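You operate a simulated robot arm through the tools that you are given. There is no shell and no other tool. Be economical: measure what you need, move in short steps, check, and stop when the job is done.

You run a simulated two-armed robot. Do the job below in one go: nothing can be reset, and whatever is moved stays where it is left.

JOB
On the vanity counter, fold the blue napkin in half and then in half again.
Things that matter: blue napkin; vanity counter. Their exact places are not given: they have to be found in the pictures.

Only the result counts: the job must be done as asked and must still hold three seconds after the hand-in. Knocking over, shifting, dropping, spilling or breaking anything else fails it. Flat cloth is picked up by pressing the open fingertips on it (5 to 10 N) and closing them slowly along it; thin cloth reads only 2 to 8 mm in the jaws.

ROBOT AND FRAMES
Two 7-joint arms with two-finger parallel grippers on one trunk, on a base that drives. Base frame: it is fixed to the floor where the robot stands at the start and does not move with it; the origin is under the middle of the robot, x ahead of it, y to its left, z up. Units: mm, degrees, N and s.
The left shoulder is at the start at [70, 163, 1170], the right one opposite. Places, roughly: vanity counter [700, -100, 900]. Payload 3.43 kg a hand.
The TCP of each hand is the grasp point between the finger pads, 34 mm short of the fingertips. In the tool frame z runs along the fingers and y along their closing line. The gripper opens to 128 mm. The fingers are 24 mm wide and 12 mm thick; the gripper's body (48 by 130 mm) begins 96 mm behind the TCP.
Orientation is that of the tool frame in the base frame, as a unit quaternion [x, y, z, w]. With the fingers straight down and closing along the base's y, the tool's x points along the base's -x, its y along +y and its z along -z.

CONTROLS
- The arms move only by the tool drive_tool. It takes "left_deltas", "right_deltas" or both (then of equal length, played together; a hand with none holds still); each is a list of rows, each a list of 2 entries, a list of its own where there are three numbers: the shift along the base's x, y, z in mm, then the turn, a rotation vector about the base's x, y, z in degrees. In form: [[[x, y, z], [wx, wy, wz]], ...]. A call has 1 to 10 rows; each row is the pose to reach, as a shift and turn from the pose commanded when the call began. "left_jaw" and "right_jaw" are, for a hand that has rows, the gripper command, from -1 (fully open) to 1 (shut), values between in proportion, set as the call begins (left out, the last holds). Each row takes 0.2 s and may step no farther than 50 mm and 8.6 degrees from the row before; otherwise, or with a gripper value out of range, the whole call is refused. Where a pose cannot be reached the arm comes as near as it can. A force on the tool above 40 N (or 10 N above the force at the start of the call, whichever is more), or a blocked arm, ends the call early, and 0.2 s more pass. Each finger travels about 153 mm/s and halts on what it meets, pressing with about 25 N; the grip force reading is that of the motor and also rises with nothing between the fingers. The clock runs only during rows and for 0.2 s after the last one: add rows that repeat a pose to give the fingers time. The reply holds the time, the measured pose of the TCP, the force on the tool along the base axes, the opening and the grip force, in the units named above and with some noise, and new pictures: "show" is both (left out), scene, wrist or none (wrist: the cameras of the hands that moved).
- Cameras (640 x 400 px; columns grow to the right, rows downward): "scene" is now at [138.5, -0.7, 1399.1]; the picture's right is [-0.01, -1.00, 0.00], its down [-0.57, 0.01, -0.82] and it looks along [0.82, -0.01, -0.57] (base axes); focal length 285 px, centre (320, 200). "left" rides on the left gripper at [76, 11, -160] in its tool frame; the picture's right is [-0.15, 0.99, 0.00], its down [-0.88, -0.13, -0.46] and it looks along [-0.45, -0.07, 0.89] (tool axes); focal length 234 px, centre (320, 200). "right" rides on the right gripper at [76, -11, -160] in its tool frame; the picture's right is [0.15, 0.99, 0.00], its down [-0.88, 0.13, -0.46] and it looks along [-0.45, 0.07, 0.89] (tool axes); focal length 234 px, centre (320, 200).
- raise_lower(by): slides the trunk up (or, below 0, down) by that many mm; the arms and the scene camera ride with it, the base frame stays. It gives what a move gives, with no picture.
- roll_base(legs): drives the robot by 1 to 6 legs, each [ahead, left, turn to the left] in mm, mm and degrees, along the robot's own axes; the way and the turn of a leg run together, so that a leg with both is an arc; at most 1500 mm and 180 degrees a leg. The arms and the cameras ride along, it lands a little off, and it stops where it bumps. It gives what a move gives, and a new picture of the scene camera.
- aim_head(pan, tilt): turns the head with the scene camera to pan (to the left, within 86 degrees either way) and tilt (down, from -29 to 69), counted from straight ahead of the robot. It gives what a move gives, and a new picture of the scene camera.
- measure_at(camera, pixels): for up to 12 pixels [column, row] of the newest picture of that camera ("zoom" is the newest enlarged one), the place [x, y, z] in the base frame of the surface seen there, good to about 2 mm. The clock stands still meanwhile.
- inspect(camera, box): a new picture of the part [left, top, right, bottom] of that camera's present view, enlarged. The clock stands still meanwhile.
- close_job(): hands the job in; it is judged then, once.

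Work in short steps. Measure before you move; look again where a grasp or a placing could have gone wrong, and mend it. You have 80 turns and 260 pictures in all, those below and enlarged ones among them. Open the grippers and draw the arms clear of the work before you hand the job in, unless the task says otherwise; then end with one line.

The tools are called after "Call:" by a JSON object that holds its "api" and its "payload". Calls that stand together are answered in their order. drive_tool: Moves the arms, as the interface text tells. Its arguments: {"type":"object","properties":{"left_deltas":{"type":"array"},"left_jaw":{"type":"number"},"right_deltas":{"type":"array"},"right_jaw":{"type":"number"},"show":{"type":"string","enum":["both","scene","wrist","none"]}},"required":[]} The other tools are called the same way: raise_lower (by) slides the trunk up or down; roll_base (legs) drives the base; aim_head (pan, tilt) turns the head that bears the scene camera; measure_at (camera, pixels) gives the place of the surface under pixels of a picture; inspect (camera, box) takes an enlarged picture of a part of a camera's view; close_job () hands the job in.

At the start:

```text
time: 0.0
left_tcp_pos: [462.5, 241.5, 1082.0]
left_tool_rot: [0.0, 1.0, 0.0, -0.001]
left_wrist_force: [0.1, -0.4, -0.4]
left_finger_gap: 128.1
left_grasp_force: 0.2
right_tcp_pos: [567.8, -199.6, 1141.7]
right_tool_rot: [0.001, 1.0, 0.0, 0.0]
right_wrist_force: [-0.3, 1.3, -0.3]
right_finger_gap: 128.0
right_grasp_force: 0.1
trunk travel left (down, up): [-650.0, 290.0]
robot x, y, heading: [0.8, -0.1, -0.0]
head pan, tilt: [-0.6, 34.8]
```

scene: 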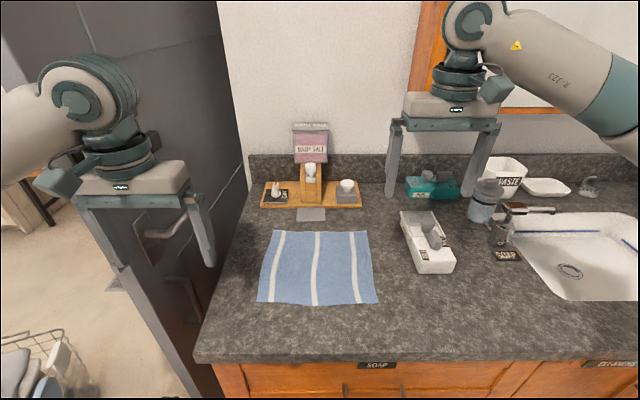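
right: 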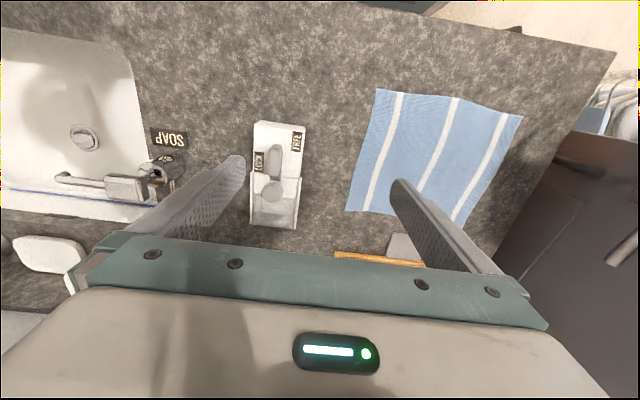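
left: 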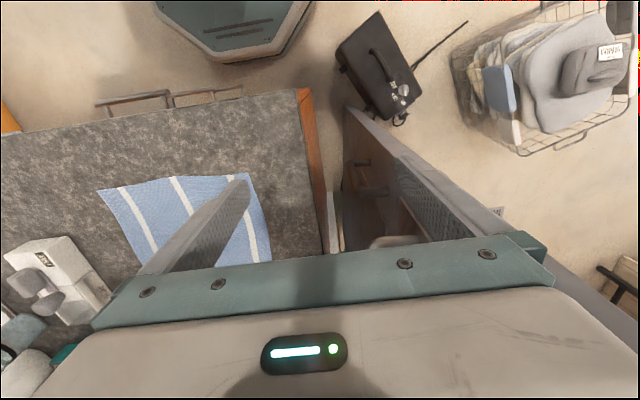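

The napkin shows in the scene at about (258-377, 230-305). I measure its corners, nearby counter points and neighbours.

Call:
{"api": "measure_at", "payload": {"camera": "scene", "pixels": [[272, 232], [367, 231], [376, 302], [259, 301], [315, 265], [240, 280], [405, 300], [311, 214], [200, 360], [630, 362], [432, 270], [318, 320]]}}

Call:
{"api": "inspect", "payload": {"camera": "scene", "box": [230, 190, 470, 340]}}

```text
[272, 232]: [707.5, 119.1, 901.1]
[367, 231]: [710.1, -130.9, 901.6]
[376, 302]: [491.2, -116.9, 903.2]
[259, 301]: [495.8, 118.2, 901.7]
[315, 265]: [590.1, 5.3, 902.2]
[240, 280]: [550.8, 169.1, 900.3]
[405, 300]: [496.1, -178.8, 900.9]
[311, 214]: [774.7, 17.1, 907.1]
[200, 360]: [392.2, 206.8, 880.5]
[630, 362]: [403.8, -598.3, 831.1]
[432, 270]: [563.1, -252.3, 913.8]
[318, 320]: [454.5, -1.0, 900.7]
```

```text
2.67 times, centred on (350, 265) of scene
```

zoom: 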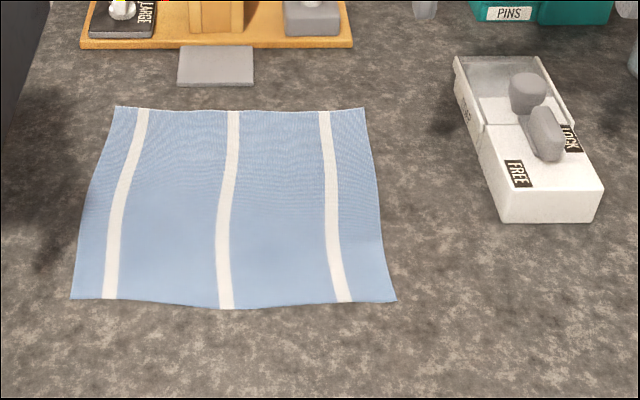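

The napkin spans x≈493–709 and y≈-125–119, on a counter at z≈900. I'll fold the front edge to the back with both hands, so I yaw each hand about 90° to make the fingers close along x, and bring them above the front corners.

Call:
{"api": "drive_tool", "payload": {"left_deltas": [[[6, -13, -4], [0, 0, -8.5]], [[12, -27, -8], [0, 0, -17]], [[18, -41, -12], [0, 0, -25.5]], [[24, -55, -20], [0, 0, -34]], [[30, -68, -30], [0, 0, -42.5]], [[36, -82, -40], [0, 0, -51]], [[42, -95, -50], [0, 0, -59.5]], [[48, -109, -60], [0, 0, -68]], [[53, -122, -70], [0, 0, -76.5]], [[57, -136, -80], [0, 0, -85]]], "right_deltas": [[[-5, 9, -14], [0, 0, 8.5]], [[-10, 19, -28], [0, 0, 17]], [[-14, 28, -42], [0, 0, 25.5]], [[-19, 38, -56], [0, 0, 34]], [[-24, 47, -70], [0, 0, 42.5]], [[-29, 57, -84], [0, 0, 51]], [[-33, 66, -98], [0, 0, 59.5]], [[-38, 76, -112], [0, 0, 68]], [[-43, 85, -126], [0, 0, 76.5]], [[-48, 95, -140], [0, 0, 85]]], "left_jaw": 0.5, "right_jaw": 0.5}}

```text
time: 2.2
left_tcp_pos: [491.6, 135.1, 1018.6]
left_tool_rot: [0.664, 0.748, 0.009, 0.013]
left_wrist_force: [1.7, -0.3, 0.4]
left_finger_gap: 32.1
left_grasp_force: 0.0
right_tcp_pos: [479.6, -35.9, 1023.3]
right_tool_rot: [-0.67, 0.743, -0.009, 0.008]
right_wrist_force: [-0.5, 1.3, 0.2]
right_finger_gap: 32.2
right_grasp_force: 0.1
right hand out of reach, approached as far as the arm can: row 10
trunk travel left (down, up): [-650.0, 290.0]
robot x, y, heading: [-2.0, 5.5, 2.0]
head pan, tilt: [-0.6, 34.8]
```

scene: 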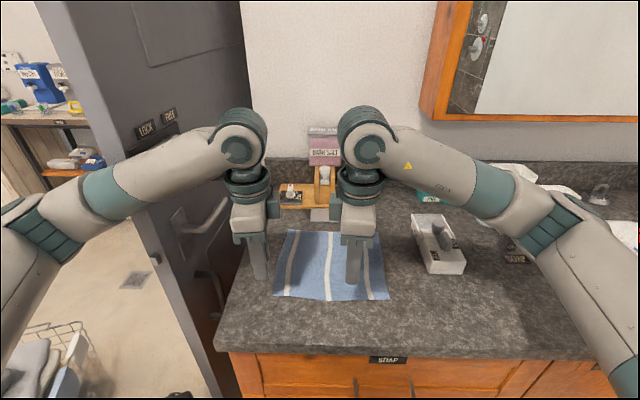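
right: 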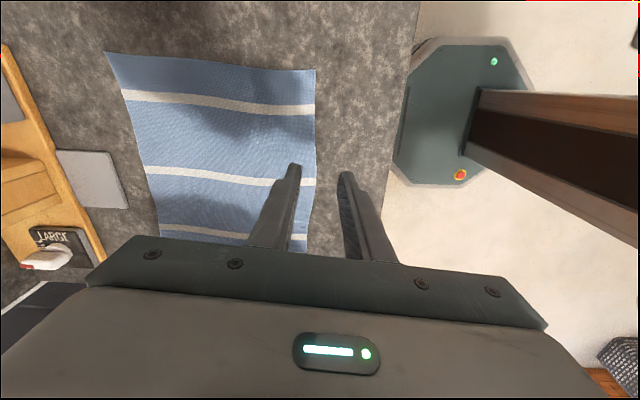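
left: 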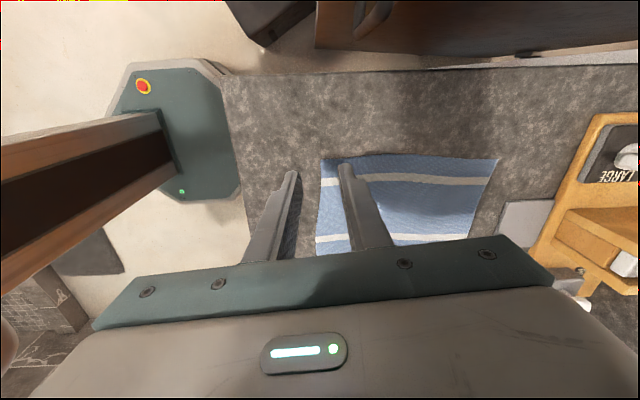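

The readings differ from the commanded poses and the base has turned about 2°. I hold both hands for a moment to see where they settle.

Call:
{"api": "drive_tool", "payload": {"left_deltas": [[[0, 0, 0], [0, 0, 0]], [[0, 0, 0], [0, 0, 0]]], "right_deltas": [[[0, 0, 0], [0, 0, 0]], [[0, 0, 0], [0, 0, 0]]], "show": "scene"}}

```text
time: 2.8
left_tcp_pos: [492.5, 133.0, 1016.7]
left_tool_rot: [0.663, 0.748, 0.01, 0.012]
left_wrist_force: [0.7, 1.1, 0.3]
left_finger_gap: 32.2
left_grasp_force: 0.0
right_tcp_pos: [478.7, -39.2, 1023.9]
right_tool_rot: [-0.669, 0.743, -0.009, 0.008]
right_wrist_force: [1.1, 1.5, -0.6]
right_finger_gap: 32.2
right_grasp_force: 0.0
trunk travel left (down, up): [-650.0, 290.0]
robot x, y, heading: [1.2, 8.0, 1.8]
head pan, tilt: [-0.6, 34.8]
```

scene: 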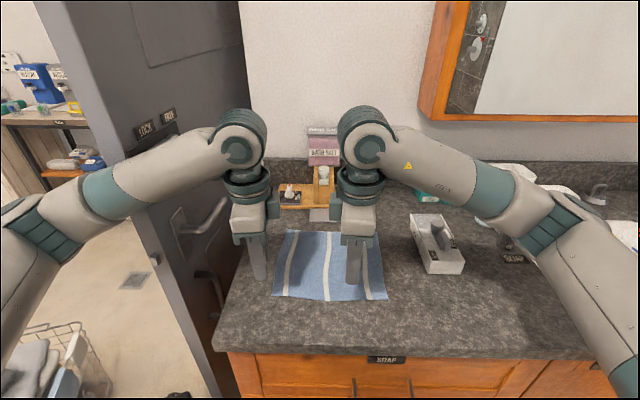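

The hands have settled short of the targets. I step both toward the corner targets to test the reach.

Call:
{"api": "drive_tool", "payload": {"left_deltas": [[[13, -14, -8], [0, 0, 0]], [[27, -28, -16], [0, 0, 0]], [[27, -28, -16], [0, 0, 0]]], "right_deltas": [[[20, -33, -11], [0, 0, 0]], [[41, -66, -22], [0, 0, 0]], [[41, -66, -22], [0, 0, 0]]], "show": "scene"}}

```text
time: 3.6
left_tcp_pos: [514.9, 146.9, 1001.6]
left_tool_rot: [0.648, 0.762, 0.01, 0.012]
left_wrist_force: [-0.6, -0.3, 0.0]
left_finger_gap: 32.1
left_grasp_force: 0.1
right_tcp_pos: [479.7, 1.2, 1024.9]
right_tool_rot: [-0.684, 0.73, -0.009, 0.01]
right_wrist_force: [-0.4, 0.5, 0.2]
right_finger_gap: 31.9
right_grasp_force: 0.1
right hand out of reach, approached as far as the arm can: row 1, 2, 3
trunk travel left (down, up): [-650.0, 290.0]
robot x, y, heading: [-3.6, 25.3, 4.3]
head pan, tilt: [-0.6, 34.8]
```

scene: 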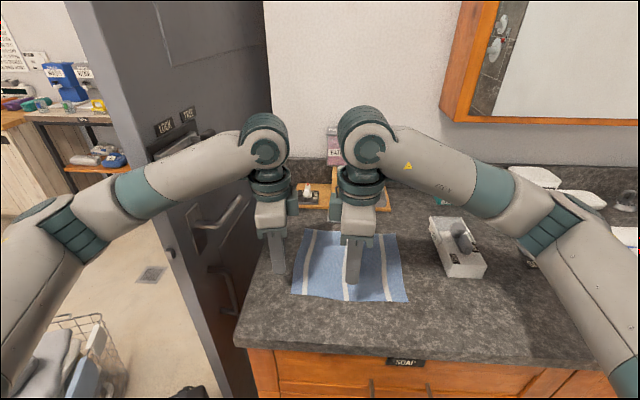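

The right hand doesn't move in the robot's own frame while the base is pushed left, so the right elbow may be pressing on something. I look to the right.

Call:
{"api": "aim_head", "payload": {"pan": -60, "tilt": 35}}

```text
time: 4.9
left_tcp_pos: [513.4, 142.2, 1000.2]
left_tool_rot: [0.65, 0.76, 0.01, 0.012]
left_wrist_force: [-0.2, 1.1, -0.4]
left_finger_gap: 31.8
left_grasp_force: 0.1
right_tcp_pos: [474.8, -3.5, 1025.5]
right_tool_rot: [-0.683, 0.73, -0.009, 0.011]
right_wrist_force: [-0.1, 0.1, -1.4]
right_finger_gap: 32.5
right_grasp_force: 0.1
trunk travel left (down, up): [-650.0, 290.0]
robot x, y, heading: [-1.9, 25.1, 3.8]
head pan, tilt: [-60.0, 35.0]
```

scene: 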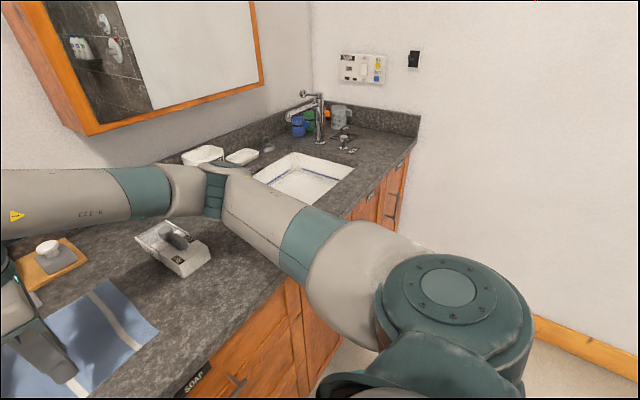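

Nothing touches the right elbow. In the robot's own frame the right wrist stays stuck near 82° of yaw, which looks like a joint limit, so I unwind the right hand and watch the base.

Call:
{"api": "drive_tool", "payload": {"right_deltas": [[[0, 0, 0], [0, 0, -8.5]], [[0, 0, 0], [0, 0, -17]], [[0, 0, 0], [0, 0, -25.5]], [[0, 0, 0], [0, 0, -34]], [[0, -10, 0], [0, 0, -42.5]], [[0, -25, 0], [0, 0, -51]], [[0, -40, 0], [0, 0, -59.5]], [[0, -60, 0], [0, 0, -68]], [[0, -80, 0], [0, 0, -76.5]], [[0, -100, 0], [0, 0, -85]]], "show": "none"}}

Call:
{"api": "aim_head", "payload": {"pan": 20, "tilt": 45}}

```text
time: 7.1
left_tcp_pos: [513.0, 140.2, 1000.8]
left_tool_rot: [0.65, 0.76, 0.009, 0.012]
left_wrist_force: [-0.1, 0.6, 0.6]
left_finger_gap: 32.0
left_grasp_force: 0.2
right_tcp_pos: [483.1, -101.3, 1028.8]
right_tool_rot: [-0.033, 0.999, 0.0, 0.014]
right_wrist_force: [-1.0, 0.0, -0.8]
right_finger_gap: 32.1
right_grasp_force: 0.1
trunk travel left (down, up): [-650.0, 290.0]
robot x, y, heading: [-2.7, 24.7, 4.0]
head pan, tilt: [-60.0, 35.0]
```

```text
time: 8.6
left_tcp_pos: [512.9, 141.1, 999.6]
left_tool_rot: [0.65, 0.76, 0.01, 0.012]
left_wrist_force: [-0.7, 0.5, -0.3]
left_finger_gap: 32.1
left_grasp_force: 0.1
right_tcp_pos: [483.0, -100.6, 1028.3]
right_tool_rot: [-0.036, 0.999, -0.001, 0.013]
right_wrist_force: [0.1, 0.7, -0.5]
right_finger_gap: 32.1
right_grasp_force: 0.1
trunk travel left (down, up): [-650.0, 290.0]
robot x, y, heading: [-8.1, 23.0, 4.3]
head pan, tilt: [20.0, 45.0]
```

scene: 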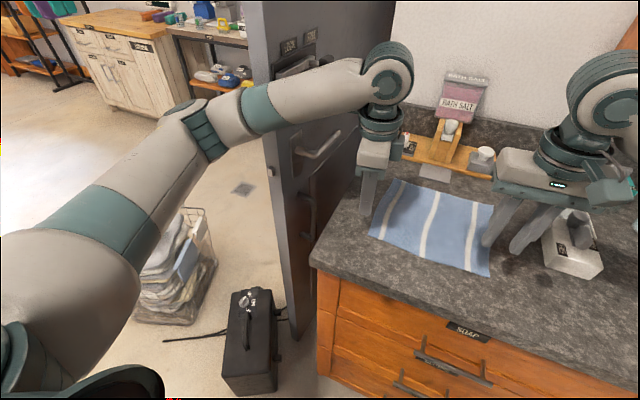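

The base is steady now. I check whether the left forearm touches the tall grey door.

Call:
{"api": "measure_at", "payload": {"camera": "scene", "pixels": [[268, 60], [268, 160], [310, 50], [350, 20], [270, 95], [320, 90], [360, 75], [320, 115], [280, 125], [400, 130], [320, 150], [385, 30]]}}

Call:
{"api": "inspect", "payload": {"camera": "scene", "box": [220, 0, 460, 150]}}

```text
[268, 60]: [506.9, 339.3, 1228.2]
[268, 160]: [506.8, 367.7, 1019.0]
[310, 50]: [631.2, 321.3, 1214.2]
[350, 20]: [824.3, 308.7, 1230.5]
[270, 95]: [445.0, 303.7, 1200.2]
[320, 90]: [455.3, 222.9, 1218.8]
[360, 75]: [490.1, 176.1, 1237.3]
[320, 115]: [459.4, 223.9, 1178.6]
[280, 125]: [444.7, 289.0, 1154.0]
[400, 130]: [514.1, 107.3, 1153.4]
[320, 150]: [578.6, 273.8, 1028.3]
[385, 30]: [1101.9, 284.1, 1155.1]
```

```text
2.67 times, centred on (340, 75) of scene
```

zoom: 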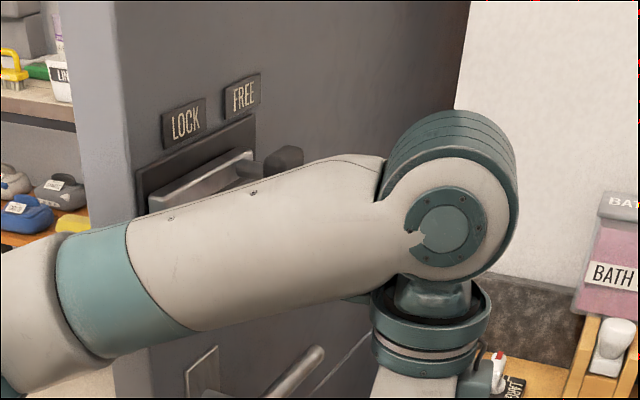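

The left forearm, near (445–520, 300), overlaps the edge of the tall cabinet at (507, 340), so that is what shoved the base. I draw the left hand back and unwind its yaw, then reposition the base to the right.

Call:
{"api": "drive_tool", "payload": {"left_deltas": [[[-12, -4, 4], [0, 0, 0]], [[-24, -8, 8], [0, 0, 8.4]], [[-36, -12, 12], [0, 0, 16.8]], [[-48, -16, 16], [0, 0, 25.2]], [[-60, -20, 20], [0, 0, 33.6]], [[-70, -20, 30], [0, 0, 42]], [[-70, -20, 40], [0, 0, 50.4]], [[-70, -20, 50], [0, 0, 58.8]], [[-70, -20, 60], [0, 0, 67.2]], [[-70, -20, 70], [0, 0, 75.6]]], "right_deltas": [[[0, -5, 5], [0, 0, 0]], [[0, -10, 10], [0, 0, 0]], [[0, -15, 15], [0, 0, 0]], [[0, -20, 20], [0, 0, 0]], [[0, -25, 25], [0, 0, 0]], [[0, -30, 30], [0, 0, 0]], [[0, -35, 35], [0, 0, 0]], [[0, -40, 40], [0, 0, 0]], [[0, -45, 45], [0, 0, 0]], [[0, -50, 50], [0, 0, 0]]], "show": "scene"}}

```text
time: 10.8
left_tcp_pos: [451.4, 66.0, 1066.7]
left_tool_rot: [0.072, 0.997, -0.003, 0.013]
left_wrist_force: [0.0, -0.2, 0.0]
left_finger_gap: 31.9
left_grasp_force: 0.1
right_tcp_pos: [477.5, -202.4, 1079.9]
right_tool_rot: [-0.005, 1.0, -0.004, 0.012]
right_wrist_force: [0.1, -0.6, -0.2]
right_finger_gap: 32.1
right_grasp_force: 0.2
trunk travel left (down, up): [-650.0, 290.0]
robot x, y, heading: [-3.6, -3.0, 0.8]
head pan, tilt: [20.0, 45.0]
```

scene: 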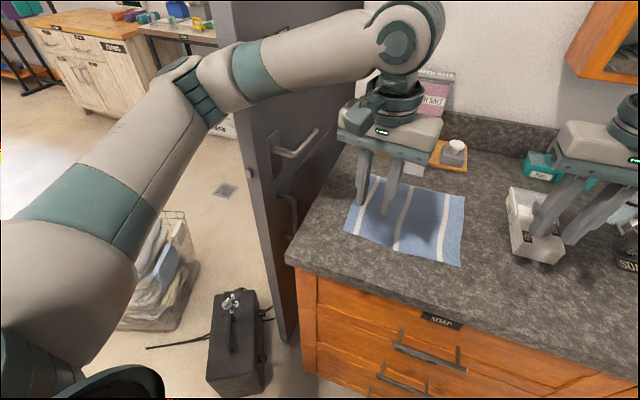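

The base sprang back to about its start, which confirms the contact, and nothing has moved. I roll about 110 mm to the right to clear the cabinet, then look straight ahead.

Call:
{"api": "roll_base", "payload": {"legs": [[0, -110, -1]]}}

Call:
{"api": "aim_head", "payload": {"pan": 8, "tilt": 45}}

```text
time: 11.8
left_tcp_pos: [470.0, 46.8, 1065.9]
left_tool_rot: [0.043, 0.999, 0.001, 0.008]
left_wrist_force: [-0.8, -0.8, -0.8]
left_finger_gap: 32.2
left_grasp_force: 0.1
right_tcp_pos: [502.1, -226.6, 1072.9]
right_tool_rot: [-0.026, 1.0, 0.001, 0.005]
right_wrist_force: [-1.4, -0.2, 0.2]
right_finger_gap: 32.0
right_grasp_force: 0.1
trunk travel left (down, up): [-650.0, 290.0]
robot x, y, heading: [4.6, -41.1, 3.1]
head pan, tilt: [20.0, 45.0]
stopped in leg 1: the robot was blocked; the commanded pose is now the measured one
```

scene: 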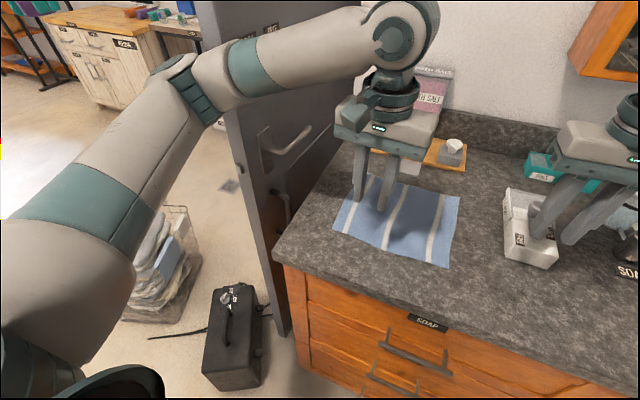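

```text
time: 12.6
left_tcp_pos: [468.0, 47.0, 1066.0]
left_tool_rot: [0.047, 0.999, 0.001, 0.01]
left_wrist_force: [0.2, -0.1, -0.2]
left_finger_gap: 32.2
left_grasp_force: 0.0
right_tcp_pos: [501.1, -224.7, 1073.8]
right_tool_rot: [-0.024, 1.0, -0.001, 0.007]
right_wrist_force: [0.1, -0.2, -0.7]
right_finger_gap: 31.8
right_grasp_force: 0.0
trunk travel left (down, up): [-650.0, 290.0]
robot x, y, heading: [4.2, -41.4, 3.0]
head pan, tilt: [8.0, 45.0]
```

scene: 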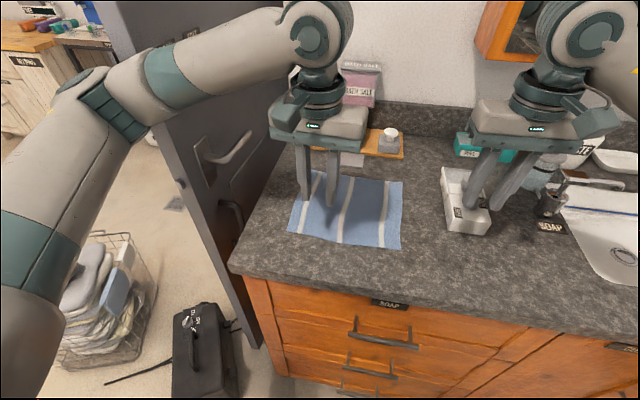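

The base was blocked after about 40 mm. I look right and down to find what it met.

Call:
{"api": "aim_head", "payload": {"pan": -80, "tilt": 55}}

```text
time: 14.2
left_tcp_pos: [468.9, 46.3, 1065.2]
left_tool_rot: [0.046, 0.999, 0.0, 0.009]
left_wrist_force: [0.0, -0.1, 0.4]
left_finger_gap: 31.9
left_grasp_force: 0.1
right_tcp_pos: [500.4, -225.0, 1074.8]
right_tool_rot: [-0.024, 1.0, -0.001, 0.007]
right_wrist_force: [-0.8, -0.2, -0.3]
right_finger_gap: 31.9
right_grasp_force: 0.1
trunk travel left (down, up): [-650.0, 290.0]
robot x, y, heading: [1.0, -39.8, 3.0]
head pan, tilt: [-80.0, 55.0]
```

scene: 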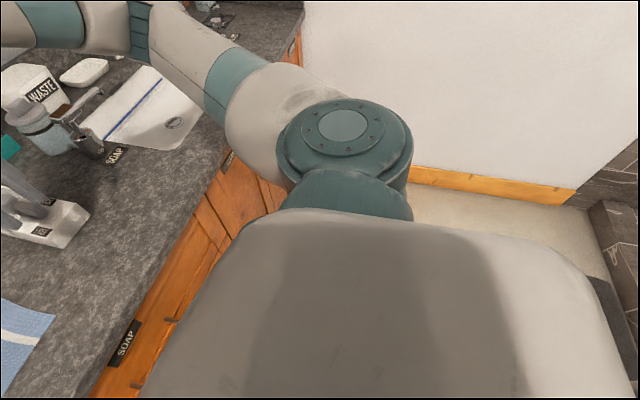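

I measure the tiled block at lower right and the wall to see how much room there is.

Call:
{"api": "measure_at", "payload": {"camera": "scene", "pixels": [[600, 205], [620, 290], [605, 340], [590, 190], [500, 210], [430, 205], [635, 300], [610, 240], [530, 160], [250, 215]]}}

Call:
{"api": "aim_head", "payload": {"pan": -86, "tilt": 69}}

```text
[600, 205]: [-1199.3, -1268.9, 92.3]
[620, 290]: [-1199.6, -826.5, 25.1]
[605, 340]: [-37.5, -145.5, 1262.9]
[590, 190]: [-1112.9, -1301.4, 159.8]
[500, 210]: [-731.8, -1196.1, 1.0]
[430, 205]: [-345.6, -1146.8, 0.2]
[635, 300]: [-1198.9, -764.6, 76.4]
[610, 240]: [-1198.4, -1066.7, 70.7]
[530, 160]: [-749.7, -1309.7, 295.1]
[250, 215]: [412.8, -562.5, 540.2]
```

```text
time: 14.9
left_tcp_pos: [468.8, 46.5, 1065.0]
left_tool_rot: [0.046, 0.999, 0.001, 0.009]
left_wrist_force: [0.6, 0.5, 0.1]
left_finger_gap: 31.8
left_grasp_force: 0.0
right_tcp_pos: [500.8, -225.4, 1073.4]
right_tool_rot: [-0.024, 1.0, 0.0, 0.007]
right_wrist_force: [0.1, 0.3, 0.8]
right_finger_gap: 31.8
right_grasp_force: 0.1
trunk travel left (down, up): [-650.0, 290.0]
robot x, y, heading: [1.9, -41.2, 2.8]
head pan, tilt: [-85.9, 68.8]
```

scene: 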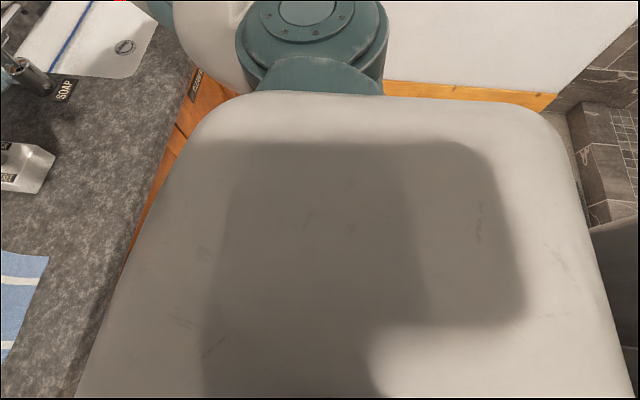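

The room to the right is free, so the base's front probably caught the drawer handles under the counter. I back off 70 mm, straighten, and then shift right.

Call:
{"api": "roll_base", "payload": {"legs": [[-70, 0, 0], [0, 0, -3], [0, -80, 0]]}}

Call:
{"api": "aim_head", "payload": {"pan": 8, "tilt": 40}}

```text
time: 17.1
left_tcp_pos: [414.5, -68.6, 1059.8]
left_tool_rot: [0.076, 0.997, 0.001, 0.001]
left_wrist_force: [0.1, -0.6, -0.3]
left_finger_gap: 32.0
left_grasp_force: 0.1
right_tcp_pos: [431.0, -341.8, 1065.5]
right_tool_rot: [0.005, 1.0, 0.0, 0.0]
right_wrist_force: [0.2, 0.4, 0.0]
right_finger_gap: 32.0
right_grasp_force: 0.1
trunk travel left (down, up): [-650.0, 290.0]
robot x, y, heading: [-69.6, -126.4, -0.3]
head pan, tilt: [-85.9, 68.8]
```

scene: 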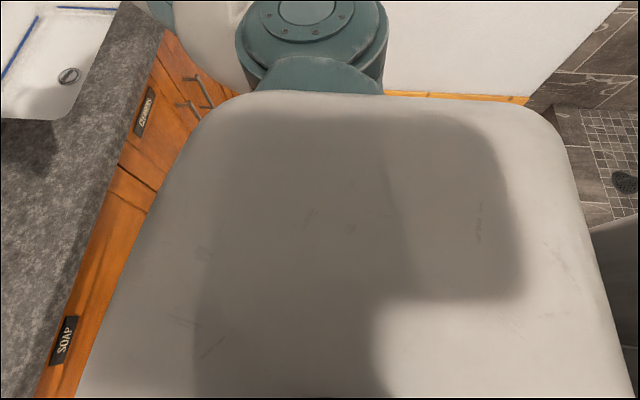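

```text
time: 18.8
left_tcp_pos: [414.8, -69.1, 1059.1]
left_tool_rot: [0.075, 0.997, 0.001, 0.003]
left_wrist_force: [0.3, -0.4, -0.5]
left_finger_gap: 32.1
left_grasp_force: 0.0
right_tcp_pos: [429.1, -339.7, 1065.7]
right_tool_rot: [0.004, 1.0, 0.0, 0.0]
right_wrist_force: [0.1, -0.1, -0.7]
right_finger_gap: 31.9
right_grasp_force: 0.1
trunk travel left (down, up): [-650.0, 290.0]
robot x, y, heading: [-63.9, -127.8, -0.4]
head pan, tilt: [8.0, 40.0]
```

scene: 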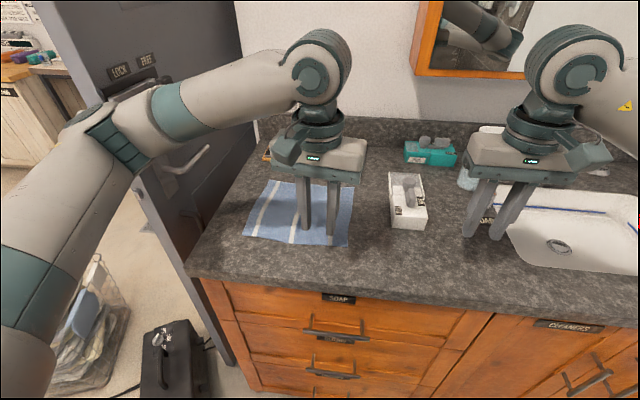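

The robot now has a clear stance at (-66, -127). I move both hands over the front corners again, left to (520, 105) and right to (520, -105), yawing about 80°, and watch the base pose for contact.

Call:
{"api": "drive_tool", "payload": {"left_deltas": [[[10, 17, -5], [0, 0, -8]], [[21, 35, -10], [0, 0, -16]], [[31, 52, -15], [0, 0, -24]], [[42, 70, -20], [0, 0, -32]], [[52, 87, -25], [0, 0, -40]], [[63, 104, -30], [0, 0, -48]], [[73, 122, -36], [0, 0, -56]], [[84, 139, -42], [0, 0, -64]], [[95, 157, -48], [0, 0, -72]], [[105, 174, -54], [0, 0, -80]]], "right_deltas": [[[9, 23, -6], [0, 0, 8]], [[18, 47, -12], [0, 0, 16]], [[27, 70, -18], [0, 0, 24]], [[36, 94, -24], [0, 0, 32]], [[45, 117, -30], [0, 0, 40]], [[54, 141, -36], [0, 0, 48]], [[63, 164, -42], [0, 0, 56]], [[72, 188, -48], [0, 0, 64]], [[81, 211, -54], [0, 0, 72]], [[91, 235, -60], [0, 0, 80]]]}}

```text
time: 20.9
left_tcp_pos: [519.9, 107.2, 1003.7]
left_tool_rot: [0.7, 0.714, 0.0, 0.001]
left_wrist_force: [0.4, 0.1, 0.4]
left_finger_gap: 31.7
left_grasp_force: 0.1
right_tcp_pos: [509.8, -130.3, 1012.3]
right_tool_rot: [-0.585, 0.811, 0.001, -0.001]
right_wrist_force: [0.0, -0.7, 0.7]
right_finger_gap: 32.0
right_grasp_force: 0.1
right hand out of reach, approached as far as the arm can: row 10
trunk travel left (down, up): [-650.0, 290.0]
robot x, y, heading: [-65.5, -125.5, -0.5]
head pan, tilt: [8.0, 40.0]
```

scene: 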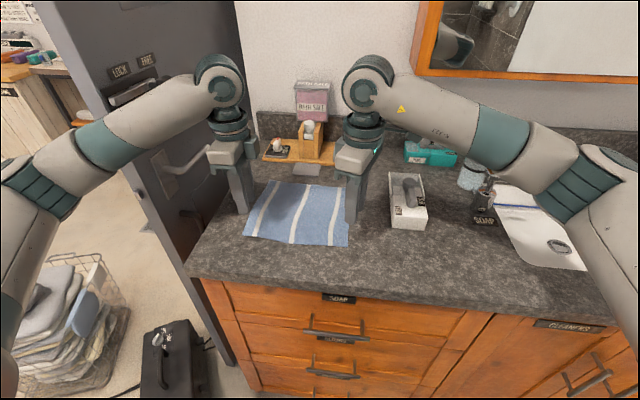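
right: 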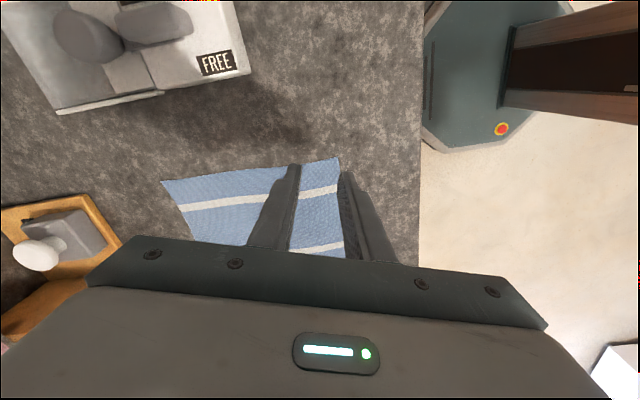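
left: 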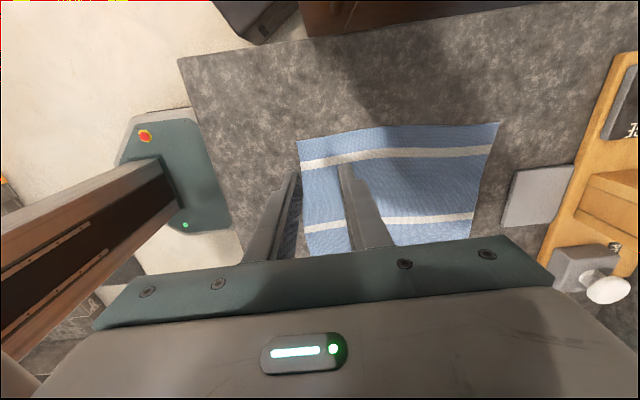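

The base is steady and the left hand is on target; the right stopped at yaw 72°, which is enough. I nudge the right hand to (522, -105) without turning it further.

Call:
{"api": "drive_tool", "payload": {"right_deltas": [[[5, 12, -5], [0, 0, 0]], [[11, 25, -10], [0, 0, 0]], [[11, 25, -10], [0, 0, 0]]], "show": "none"}}

Call:
{"api": "measure_at", "payload": {"camera": "left", "pixels": [[299, 142], [303, 190], [310, 235], [500, 124], [285, 150]]}}

Call:
{"api": "measure_at", "payload": {"camera": "right", "pixels": [[336, 159], [341, 190], [345, 240], [163, 182]]}}

```text
time: 21.8
left_tcp_pos: [519.8, 106.0, 1002.5]
left_tool_rot: [0.699, 0.715, -0.001, 0.002]
left_wrist_force: [-0.2, 0.1, 0.3]
left_finger_gap: 31.9
left_grasp_force: 0.0
right_tcp_pos: [522.4, -103.7, 1003.7]
right_tool_rot: [-0.584, 0.812, 0.0, 0.0]
right_wrist_force: [-0.6, 0.8, -0.5]
right_finger_gap: 31.9
right_grasp_force: 0.2
trunk travel left (down, up): [-650.0, 290.0]
robot x, y, heading: [-67.4, -125.2, -0.5]
head pan, tilt: [8.0, 40.0]
```

```text
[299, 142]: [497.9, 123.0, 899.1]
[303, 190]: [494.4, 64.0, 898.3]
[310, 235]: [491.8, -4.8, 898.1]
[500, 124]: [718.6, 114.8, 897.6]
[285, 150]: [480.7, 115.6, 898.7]
```

```text
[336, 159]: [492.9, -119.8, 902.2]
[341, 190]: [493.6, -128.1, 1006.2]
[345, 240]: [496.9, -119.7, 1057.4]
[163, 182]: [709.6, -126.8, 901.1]
```

The front corners are at (498, 123) and (493, -120). I lower both hands to just above the cloth, with the outer fingers close inside the front edge.

Call:
{"api": "drive_tool", "payload": {"left_deltas": [[[4, 0, -20], [0, 0, 0]], [[4, 0, -40], [0, 0, 0]], [[4, 0, -58], [0, 0, 0]], [[4, 0, -58], [0, 0, 0]]], "right_deltas": [[[0, 0, -20], [0, 0, 0]], [[0, 0, -40], [0, 0, 0]], [[0, 0, -58], [0, 0, 0]], [[0, 0, -58], [0, 0, 0]]], "show": "wrist"}}

```text
time: 22.8
left_tcp_pos: [522.9, 105.1, 946.8]
left_tool_rot: [0.699, 0.715, -0.001, 0.002]
left_wrist_force: [0.0, -0.6, -0.4]
left_finger_gap: 32.1
left_grasp_force: 0.1
right_tcp_pos: [520.8, -105.5, 943.4]
right_tool_rot: [-0.584, 0.812, 0.001, -0.001]
right_wrist_force: [-0.3, 0.1, -1.1]
right_finger_gap: 31.8
right_grasp_force: 0.1
trunk travel left (down, up): [-650.0, 290.0]
robot x, y, heading: [-70.1, -127.6, -0.7]
head pan, tilt: [8.0, 40.0]
```

right: 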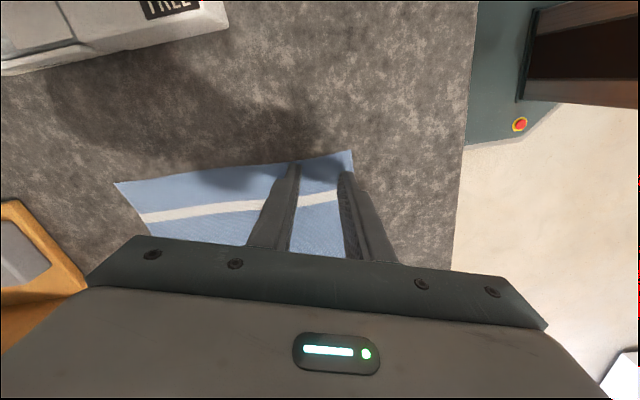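
left: 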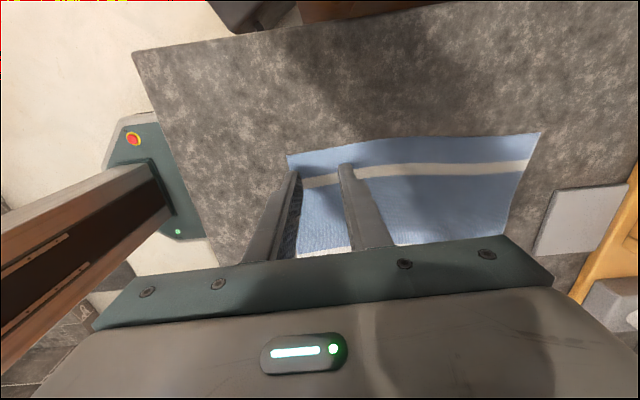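

Both outer fingers look to be just at the edge. I lower in small steps toward contact, watching the vertical force.

Call:
{"api": "drive_tool", "payload": {"left_deltas": [[[2, 3, -5], [0, 0, 0]], [[2, 3, -9], [0, 0, 0]], [[2, 3, -11], [0, 0, 0]]], "right_deltas": [[[2, -3, -4], [0, 0, 0]], [[2, -3, -7], [0, 0, 0]], [[2, -3, -8], [0, 0, 0]]], "show": "none"}}

```text
time: 23.6
left_tcp_pos: [526.0, 108.7, 934.8]
left_tool_rot: [0.7, 0.714, 0.0, 0.001]
left_wrist_force: [1.5, -0.3, 0.5]
left_finger_gap: 32.0
left_grasp_force: 0.1
right_tcp_pos: [521.1, -103.7, 942.9]
right_tool_rot: [-0.584, 0.812, 0.001, 0.0]
right_wrist_force: [0.1, 0.5, 0.5]
right_finger_gap: 32.1
right_grasp_force: 0.1
right hand out of reach, approached as far as the arm can: row 1, 2, 3
trunk travel left (down, up): [-650.0, 290.0]
robot x, y, heading: [-66.3, -125.0, -0.6]
head pan, tilt: [8.0, 40.0]
```

The right hand is at its yaw limit, so I back its yaw off by 6° and lower it; the left gets 1 mm more.

Call:
{"api": "drive_tool", "payload": {"left_deltas": [[[0, 0, 0], [0, 0, 0]], [[0, 0, 0], [0, 0, 0]], [[0, 0, -1], [0, 0, 0]]], "right_deltas": [[[1, -1, 0], [0, 0, -6]], [[1, -3, -4], [0, 0, -6]], [[1, -3, -8], [0, 0, -6]]], "show": "none"}}

```text
time: 24.4
left_tcp_pos: [524.5, 108.3, 935.5]
left_tool_rot: [0.699, 0.715, -0.001, 0.002]
left_wrist_force: [0.5, -0.5, 2.9]
left_finger_gap: 32.1
left_grasp_force: 0.0
right_tcp_pos: [523.2, -107.8, 935.7]
right_tool_rot: [-0.541, 0.841, -0.001, -0.001]
right_wrist_force: [-0.8, 0.1, 0.1]
right_finger_gap: 32.0
right_grasp_force: 0.1
trunk travel left (down, up): [-650.0, 290.0]
robot x, y, heading: [-66.4, -126.0, -0.4]
head pan, tilt: [8.0, 40.0]
```

The left is starting to press (2.9 N) and the right not yet. I continue down.

Call:
{"api": "drive_tool", "payload": {"left_deltas": [[[0, 0, -1], [0, 0, 0]], [[0, 0, -1], [0, 0, 0]]], "right_deltas": [[[0, 0, -1.5], [0, 0, 0]], [[0, 0, -2.5], [0, 0, 0]]], "show": "none"}}

```text
time: 24.9
left_tcp_pos: [525.3, 108.5, 934.1]
left_tool_rot: [0.699, 0.715, 0.0, 0.003]
left_wrist_force: [0.2, 1.3, 12.8]
left_finger_gap: 31.8
left_grasp_force: 0.2
right_tcp_pos: [522.8, -108.0, 935.7]
right_tool_rot: [-0.541, 0.841, 0.0, 0.001]
right_wrist_force: [-0.2, -0.8, 2.5]
right_finger_gap: 32.0
right_grasp_force: 0.0
trunk travel left (down, up): [-650.0, 290.0]
robot x, y, heading: [-68.6, -126.1, -0.6]
head pan, tilt: [8.0, 40.0]
```

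Left reads 12.8 N, which is slightly high, and right 2.5 N. I trim left up 0.4 mm and right down 0.8 mm.

Call:
{"api": "drive_tool", "payload": {"left_deltas": [[[0, 0, -0.0], [0, 0, 0]], [[0, 0, 0.4], [0, 0, 0]]], "right_deltas": [[[0, 0, -0.4], [0, 0, 0]], [[0, 0, -0.7], [0, 0, 0]]], "show": "none"}}

```text
time: 25.6
left_tcp_pos: [524.0, 108.4, 935.4]
left_tool_rot: [0.699, 0.715, 0.0, 0.003]
left_wrist_force: [2.1, -0.9, 12.1]
left_finger_gap: 31.3
left_grasp_force: 0.0
right_tcp_pos: [523.0, -106.7, 936.1]
right_tool_rot: [-0.541, 0.841, 0.0, 0.0]
right_wrist_force: [0.8, 1.6, 8.9]
right_finger_gap: 32.0
right_grasp_force: 0.1
trunk travel left (down, up): [-650.0, 290.0]
robot x, y, heading: [-68.7, -126.8, -0.4]
head pan, tilt: [8.0, 40.0]
```

Right reads 8.9 N and left 12.1 N. I ease the left slightly and begin closing slowly in steps.

Call:
{"api": "drive_tool", "payload": {"left_deltas": [[[0, 0, 0.3], [0, 0, 0]]], "right_deltas": [[[0, 0, 0], [0, 0, 0]]], "left_jaw": 0.62, "right_jaw": 0.62, "show": "wrist"}}

```text
time: 25.9
left_tcp_pos: [524.3, 107.6, 936.1]
left_tool_rot: [0.7, 0.714, 0.0, 0.002]
left_wrist_force: [1.1, -1.9, 14.6]
left_finger_gap: 23.2
left_grasp_force: 0.0
right_tcp_pos: [520.5, -106.2, 935.3]
right_tool_rot: [-0.54, 0.841, 0.001, 0.002]
right_wrist_force: [0.2, 1.7, 9.9]
right_finger_gap: 23.7
right_grasp_force: 0.0
trunk travel left (down, up): [-650.0, 290.0]
robot x, y, heading: [-71.9, -127.9, -0.4]
head pan, tilt: [8.0, 40.0]
```

right: 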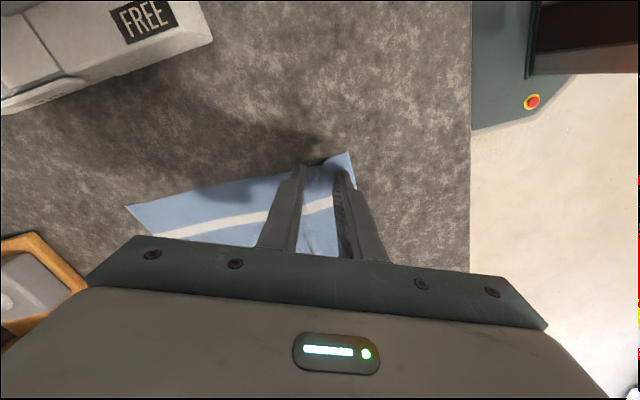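
left: 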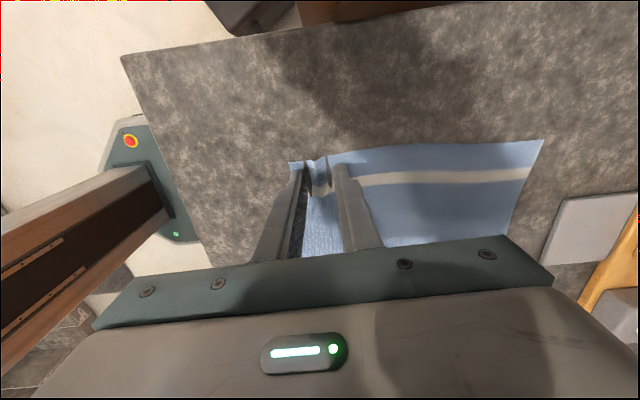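

Both cloth edges buckle up between the fingers. I keep closing.

Call:
{"api": "drive_tool", "payload": {"left_deltas": [[[0, 0, 0.2], [0, 0, 0]]], "right_deltas": [[[0, 0, 0], [0, 0, 0]]], "left_jaw": 0.75, "right_jaw": 0.75, "show": "none"}}

Call:
{"api": "drive_tool", "payload": {"left_deltas": [[[0, 0, 0.2], [0, 0, 0]]], "right_deltas": [[[0, 0, 0.2], [0, 0, 0]]], "left_jaw": 0.86, "right_jaw": 0.86, "show": "none"}}

Call:
{"api": "drive_tool", "payload": {"left_deltas": [[[0, 0, 0.2], [0, 0, 0]], [[0, 0, 0.2], [0, 0, 0]]], "right_deltas": [[[0, 0, 0.2], [0, 0, 0]], [[0, 0, 0.2], [0, 0, 0]]], "left_jaw": 1, "right_jaw": 1, "show": "wrist"}}

```text
time: 26.4
left_tcp_pos: [523.8, 108.3, 936.2]
left_tool_rot: [0.699, 0.715, 0.0, 0.002]
left_wrist_force: [0.4, -3.1, 9.8]
left_finger_gap: 14.9
left_grasp_force: 0.1
right_tcp_pos: [521.0, -105.9, 935.3]
right_tool_rot: [-0.541, 0.841, 0.002, 0.002]
right_wrist_force: [0.2, 2.5, 13.4]
right_finger_gap: 15.6
right_grasp_force: 0.1
trunk travel left (down, up): [-650.0, 290.0]
robot x, y, heading: [-67.7, -126.8, -0.5]
head pan, tilt: [8.0, 40.0]
```

```text
time: 26.8
left_tcp_pos: [522.2, 108.8, 935.5]
left_tool_rot: [0.699, 0.715, 0.0, 0.001]
left_wrist_force: [0.2, -2.3, 2.8]
left_finger_gap: 8.8
left_grasp_force: 0.1
right_tcp_pos: [522.0, -106.8, 935.1]
right_tool_rot: [-0.541, 0.841, 0.0, 0.002]
right_wrist_force: [-1.0, 1.6, 18.2]
right_finger_gap: 8.6
right_grasp_force: 0.1
trunk travel left (down, up): [-650.0, 290.0]
robot x, y, heading: [-65.9, -126.1, -0.6]
head pan, tilt: [8.0, 40.0]
```

```text
time: 27.4
left_tcp_pos: [523.0, 109.2, 934.9]
left_tool_rot: [0.699, 0.715, 0.0, 0.001]
left_wrist_force: [-0.2, -0.9, 0.1]
left_finger_gap: 1.9
left_grasp_force: 25.3
right_tcp_pos: [522.5, -106.4, 935.6]
right_tool_rot: [-0.541, 0.841, 0.0, 0.0]
right_wrist_force: [-2.0, -0.1, 17.0]
right_finger_gap: 1.8
right_grasp_force: 25.0
trunk travel left (down, up): [-650.0, 290.0]
robot x, y, heading: [-68.9, -122.0, -0.2]
head pan, tilt: [8.0, 40.0]
```

right: 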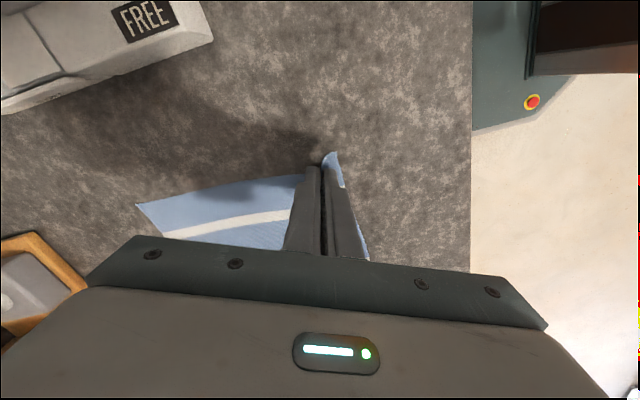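
left: 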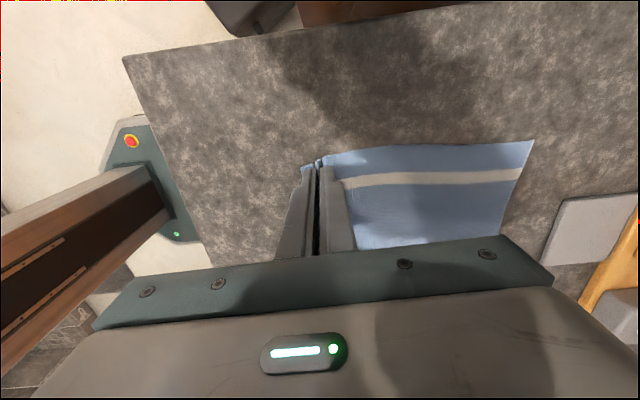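

Both read a gap of about 1.9 mm with a grip of 25 N, so cloth may be held. I lift 50 mm to check.

Call:
{"api": "drive_tool", "payload": {"left_deltas": [[[3, 0, 15], [0, 0, 0]], [[8, 0, 30], [0, 0, 0]], [[15, 0, 50], [0, 0, 0]]], "right_deltas": [[[3, 0, 15], [0, 0, 0]], [[8, 0, 30], [0, 0, 0]], [[15, 0, 50], [0, 0, 0]]]}}

```text
time: 28.1
left_tcp_pos: [541.7, 109.3, 984.8]
left_tool_rot: [0.699, 0.715, 0.0, 0.002]
left_wrist_force: [-0.9, -0.5, -0.6]
left_finger_gap: 1.7
left_grasp_force: 24.7
right_tcp_pos: [539.3, -107.1, 983.4]
right_tool_rot: [-0.541, 0.841, 0.001, 0.0]
right_wrist_force: [0.5, 0.1, 0.3]
right_finger_gap: 1.6
right_grasp_force: 24.8
trunk travel left (down, up): [-650.0, 290.0]
robot x, y, heading: [-69.0, -123.1, -0.4]
head pan, tilt: [8.0, 40.0]
```

scene: 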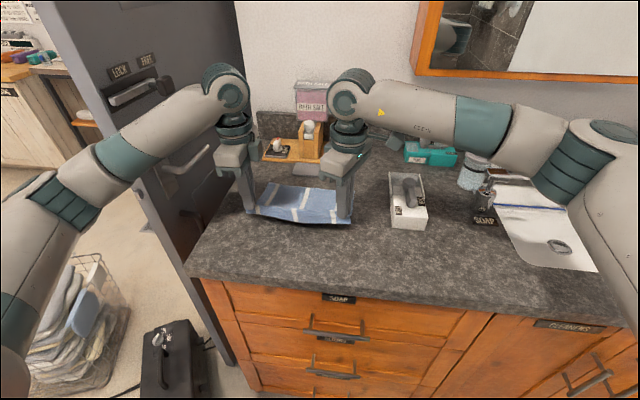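
right: 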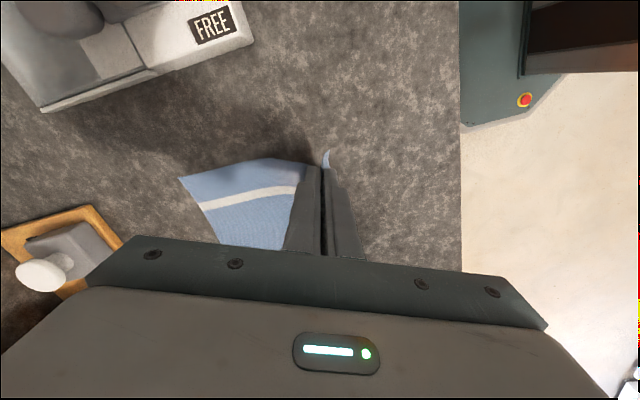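
left: 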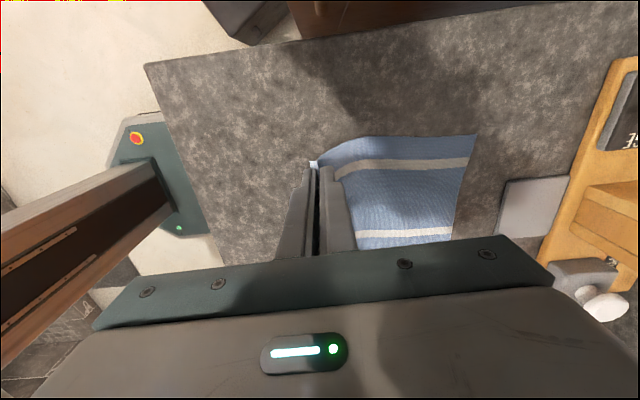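

Both corners are held and lifted. I check whether the back edge has stayed in place before carrying on.

Call:
{"api": "measure_at", "payload": {"camera": "left", "pixels": [[473, 138], [462, 190], [450, 240]]}}

Call:
{"api": "measure_at", "payload": {"camera": "right", "pixels": [[183, 180], [215, 235]]}}

```text
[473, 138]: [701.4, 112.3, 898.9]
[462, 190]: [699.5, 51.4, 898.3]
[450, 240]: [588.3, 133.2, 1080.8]
```

```text
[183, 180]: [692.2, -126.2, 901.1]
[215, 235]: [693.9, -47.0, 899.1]
```

The back edge is now at x≈693–701, a slide of about 15 mm. I carry both hands over in a low arc toward the back edge.

Call:
{"api": "drive_tool", "payload": {"left_deltas": [[[15, 0, 6], [0, 0, 0]], [[35, 0, 10], [0, 0, 0]], [[55, 0, 10], [0, 0, 0]], [[75, 0, 6], [0, 0, 0]], [[95, 0, 0], [0, 0, 0]], [[110, 0, -8], [0, 0, 0]], [[120, 0, -18], [0, 0, 0]]], "right_deltas": [[[15, 0, 6], [0, 0, 0]], [[35, 0, 10], [0, 0, 0]], [[55, 0, 10], [0, 0, 0]], [[75, 0, 6], [0, 0, 0]], [[95, 0, 0], [0, 0, 0]], [[110, 0, -8], [0, 0, 0]], [[120, 0, -18], [0, 0, 0]]]}}

```text
time: 29.8
left_tcp_pos: [658.4, 107.2, 968.5]
left_tool_rot: [0.701, 0.713, -0.002, 0.002]
left_wrist_force: [-12.6, -25.1, 3.3]
left_finger_gap: 2.1
left_grasp_force: 25.1
right_tcp_pos: [553.8, -104.8, 990.9]
right_tool_rot: [-0.541, 0.841, 0.002, 0.002]
right_wrist_force: [13.3, 25.7, -2.6]
right_finger_gap: 1.7
right_grasp_force: 25.1
right hand out of reach, approached as far as the arm can: row 2, 3, 4, 5, 6, 7
trunk travel left (down, up): [-650.0, 290.0]
robot x, y, heading: [-68.1, -127.3, -0.7]
head pan, tilt: [8.0, 40.0]
```

scene: 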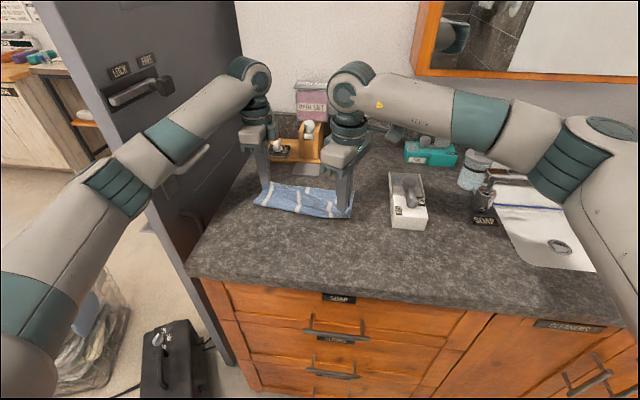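
right: 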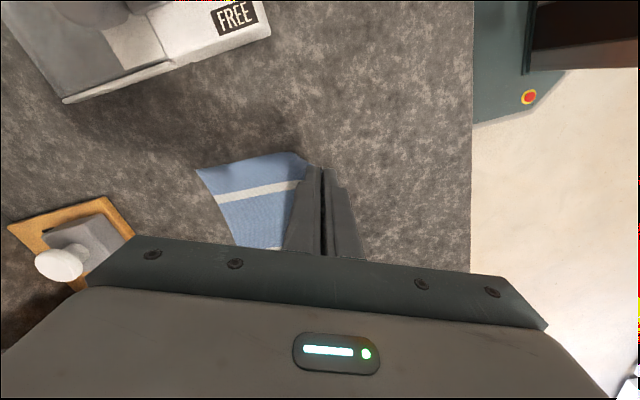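
left: 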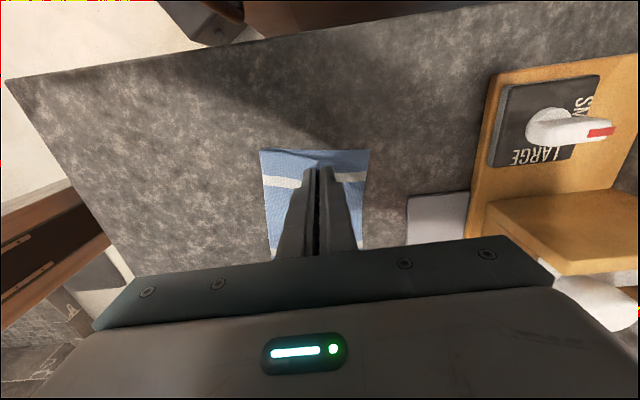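

The right hand hit its yaw limit and lags at x=554 while the left is at 658, so the cloth is taut between them. I bring the right forward while easing its yaw back.

Call:
{"api": "drive_tool", "payload": {"right_deltas": [[[2, 0, 2], [0, 0, -6]], [[15, 0, 4], [0, 0, -12]], [[30, 0, 4], [0, 0, -16]], [[45, 0, 2], [0, 0, -20]], [[60, 0, 0], [0, 0, -23]], [[75, 0, -4], [0, 0, -26]], [[90, 0, -10], [0, 0, -28]], [[102, -2, -18], [0, 0, -30]]], "show": "scene"}}

```text
time: 31.6
left_tcp_pos: [657.3, 109.7, 968.3]
left_tool_rot: [0.698, 0.716, 0.0, 0.002]
left_wrist_force: [0.3, -3.7, 0.3]
left_finger_gap: 1.9
left_grasp_force: 25.5
right_tcp_pos: [658.4, -110.9, 973.1]
right_tool_rot: [-0.304, 0.953, 0.001, 0.0]
right_wrist_force: [0.0, 3.3, 0.2]
right_finger_gap: 1.7
right_grasp_force: 24.8
trunk travel left (down, up): [-650.0, 290.0]
robot x, y, heading: [-68.4, -126.4, -0.7]
head pan, tilt: [8.0, 40.0]
```

scene: 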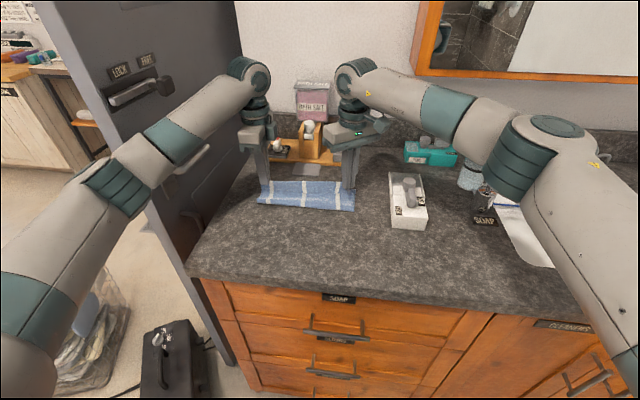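

Tension is gone and both hands are at x≈658. I look closer before lowering.

Call:
{"api": "inspect", "payload": {"camera": "scene", "box": [226, 130, 386, 230]}}

Call:
{"api": "measure_at", "payload": {"camera": "scene", "pixels": [[262, 205], [305, 209], [352, 210], [305, 183], [285, 184], [330, 184], [305, 176]]}}

```text
4.00 times, centred on (306, 180) of scene
```

zoom: 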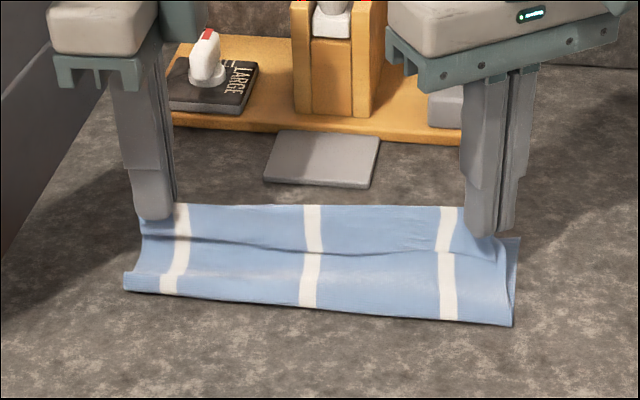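

```text
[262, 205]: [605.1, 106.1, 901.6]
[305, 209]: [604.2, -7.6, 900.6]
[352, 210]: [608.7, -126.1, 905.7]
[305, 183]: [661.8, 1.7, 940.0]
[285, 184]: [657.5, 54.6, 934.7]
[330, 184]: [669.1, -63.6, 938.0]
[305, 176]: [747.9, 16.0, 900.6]
```

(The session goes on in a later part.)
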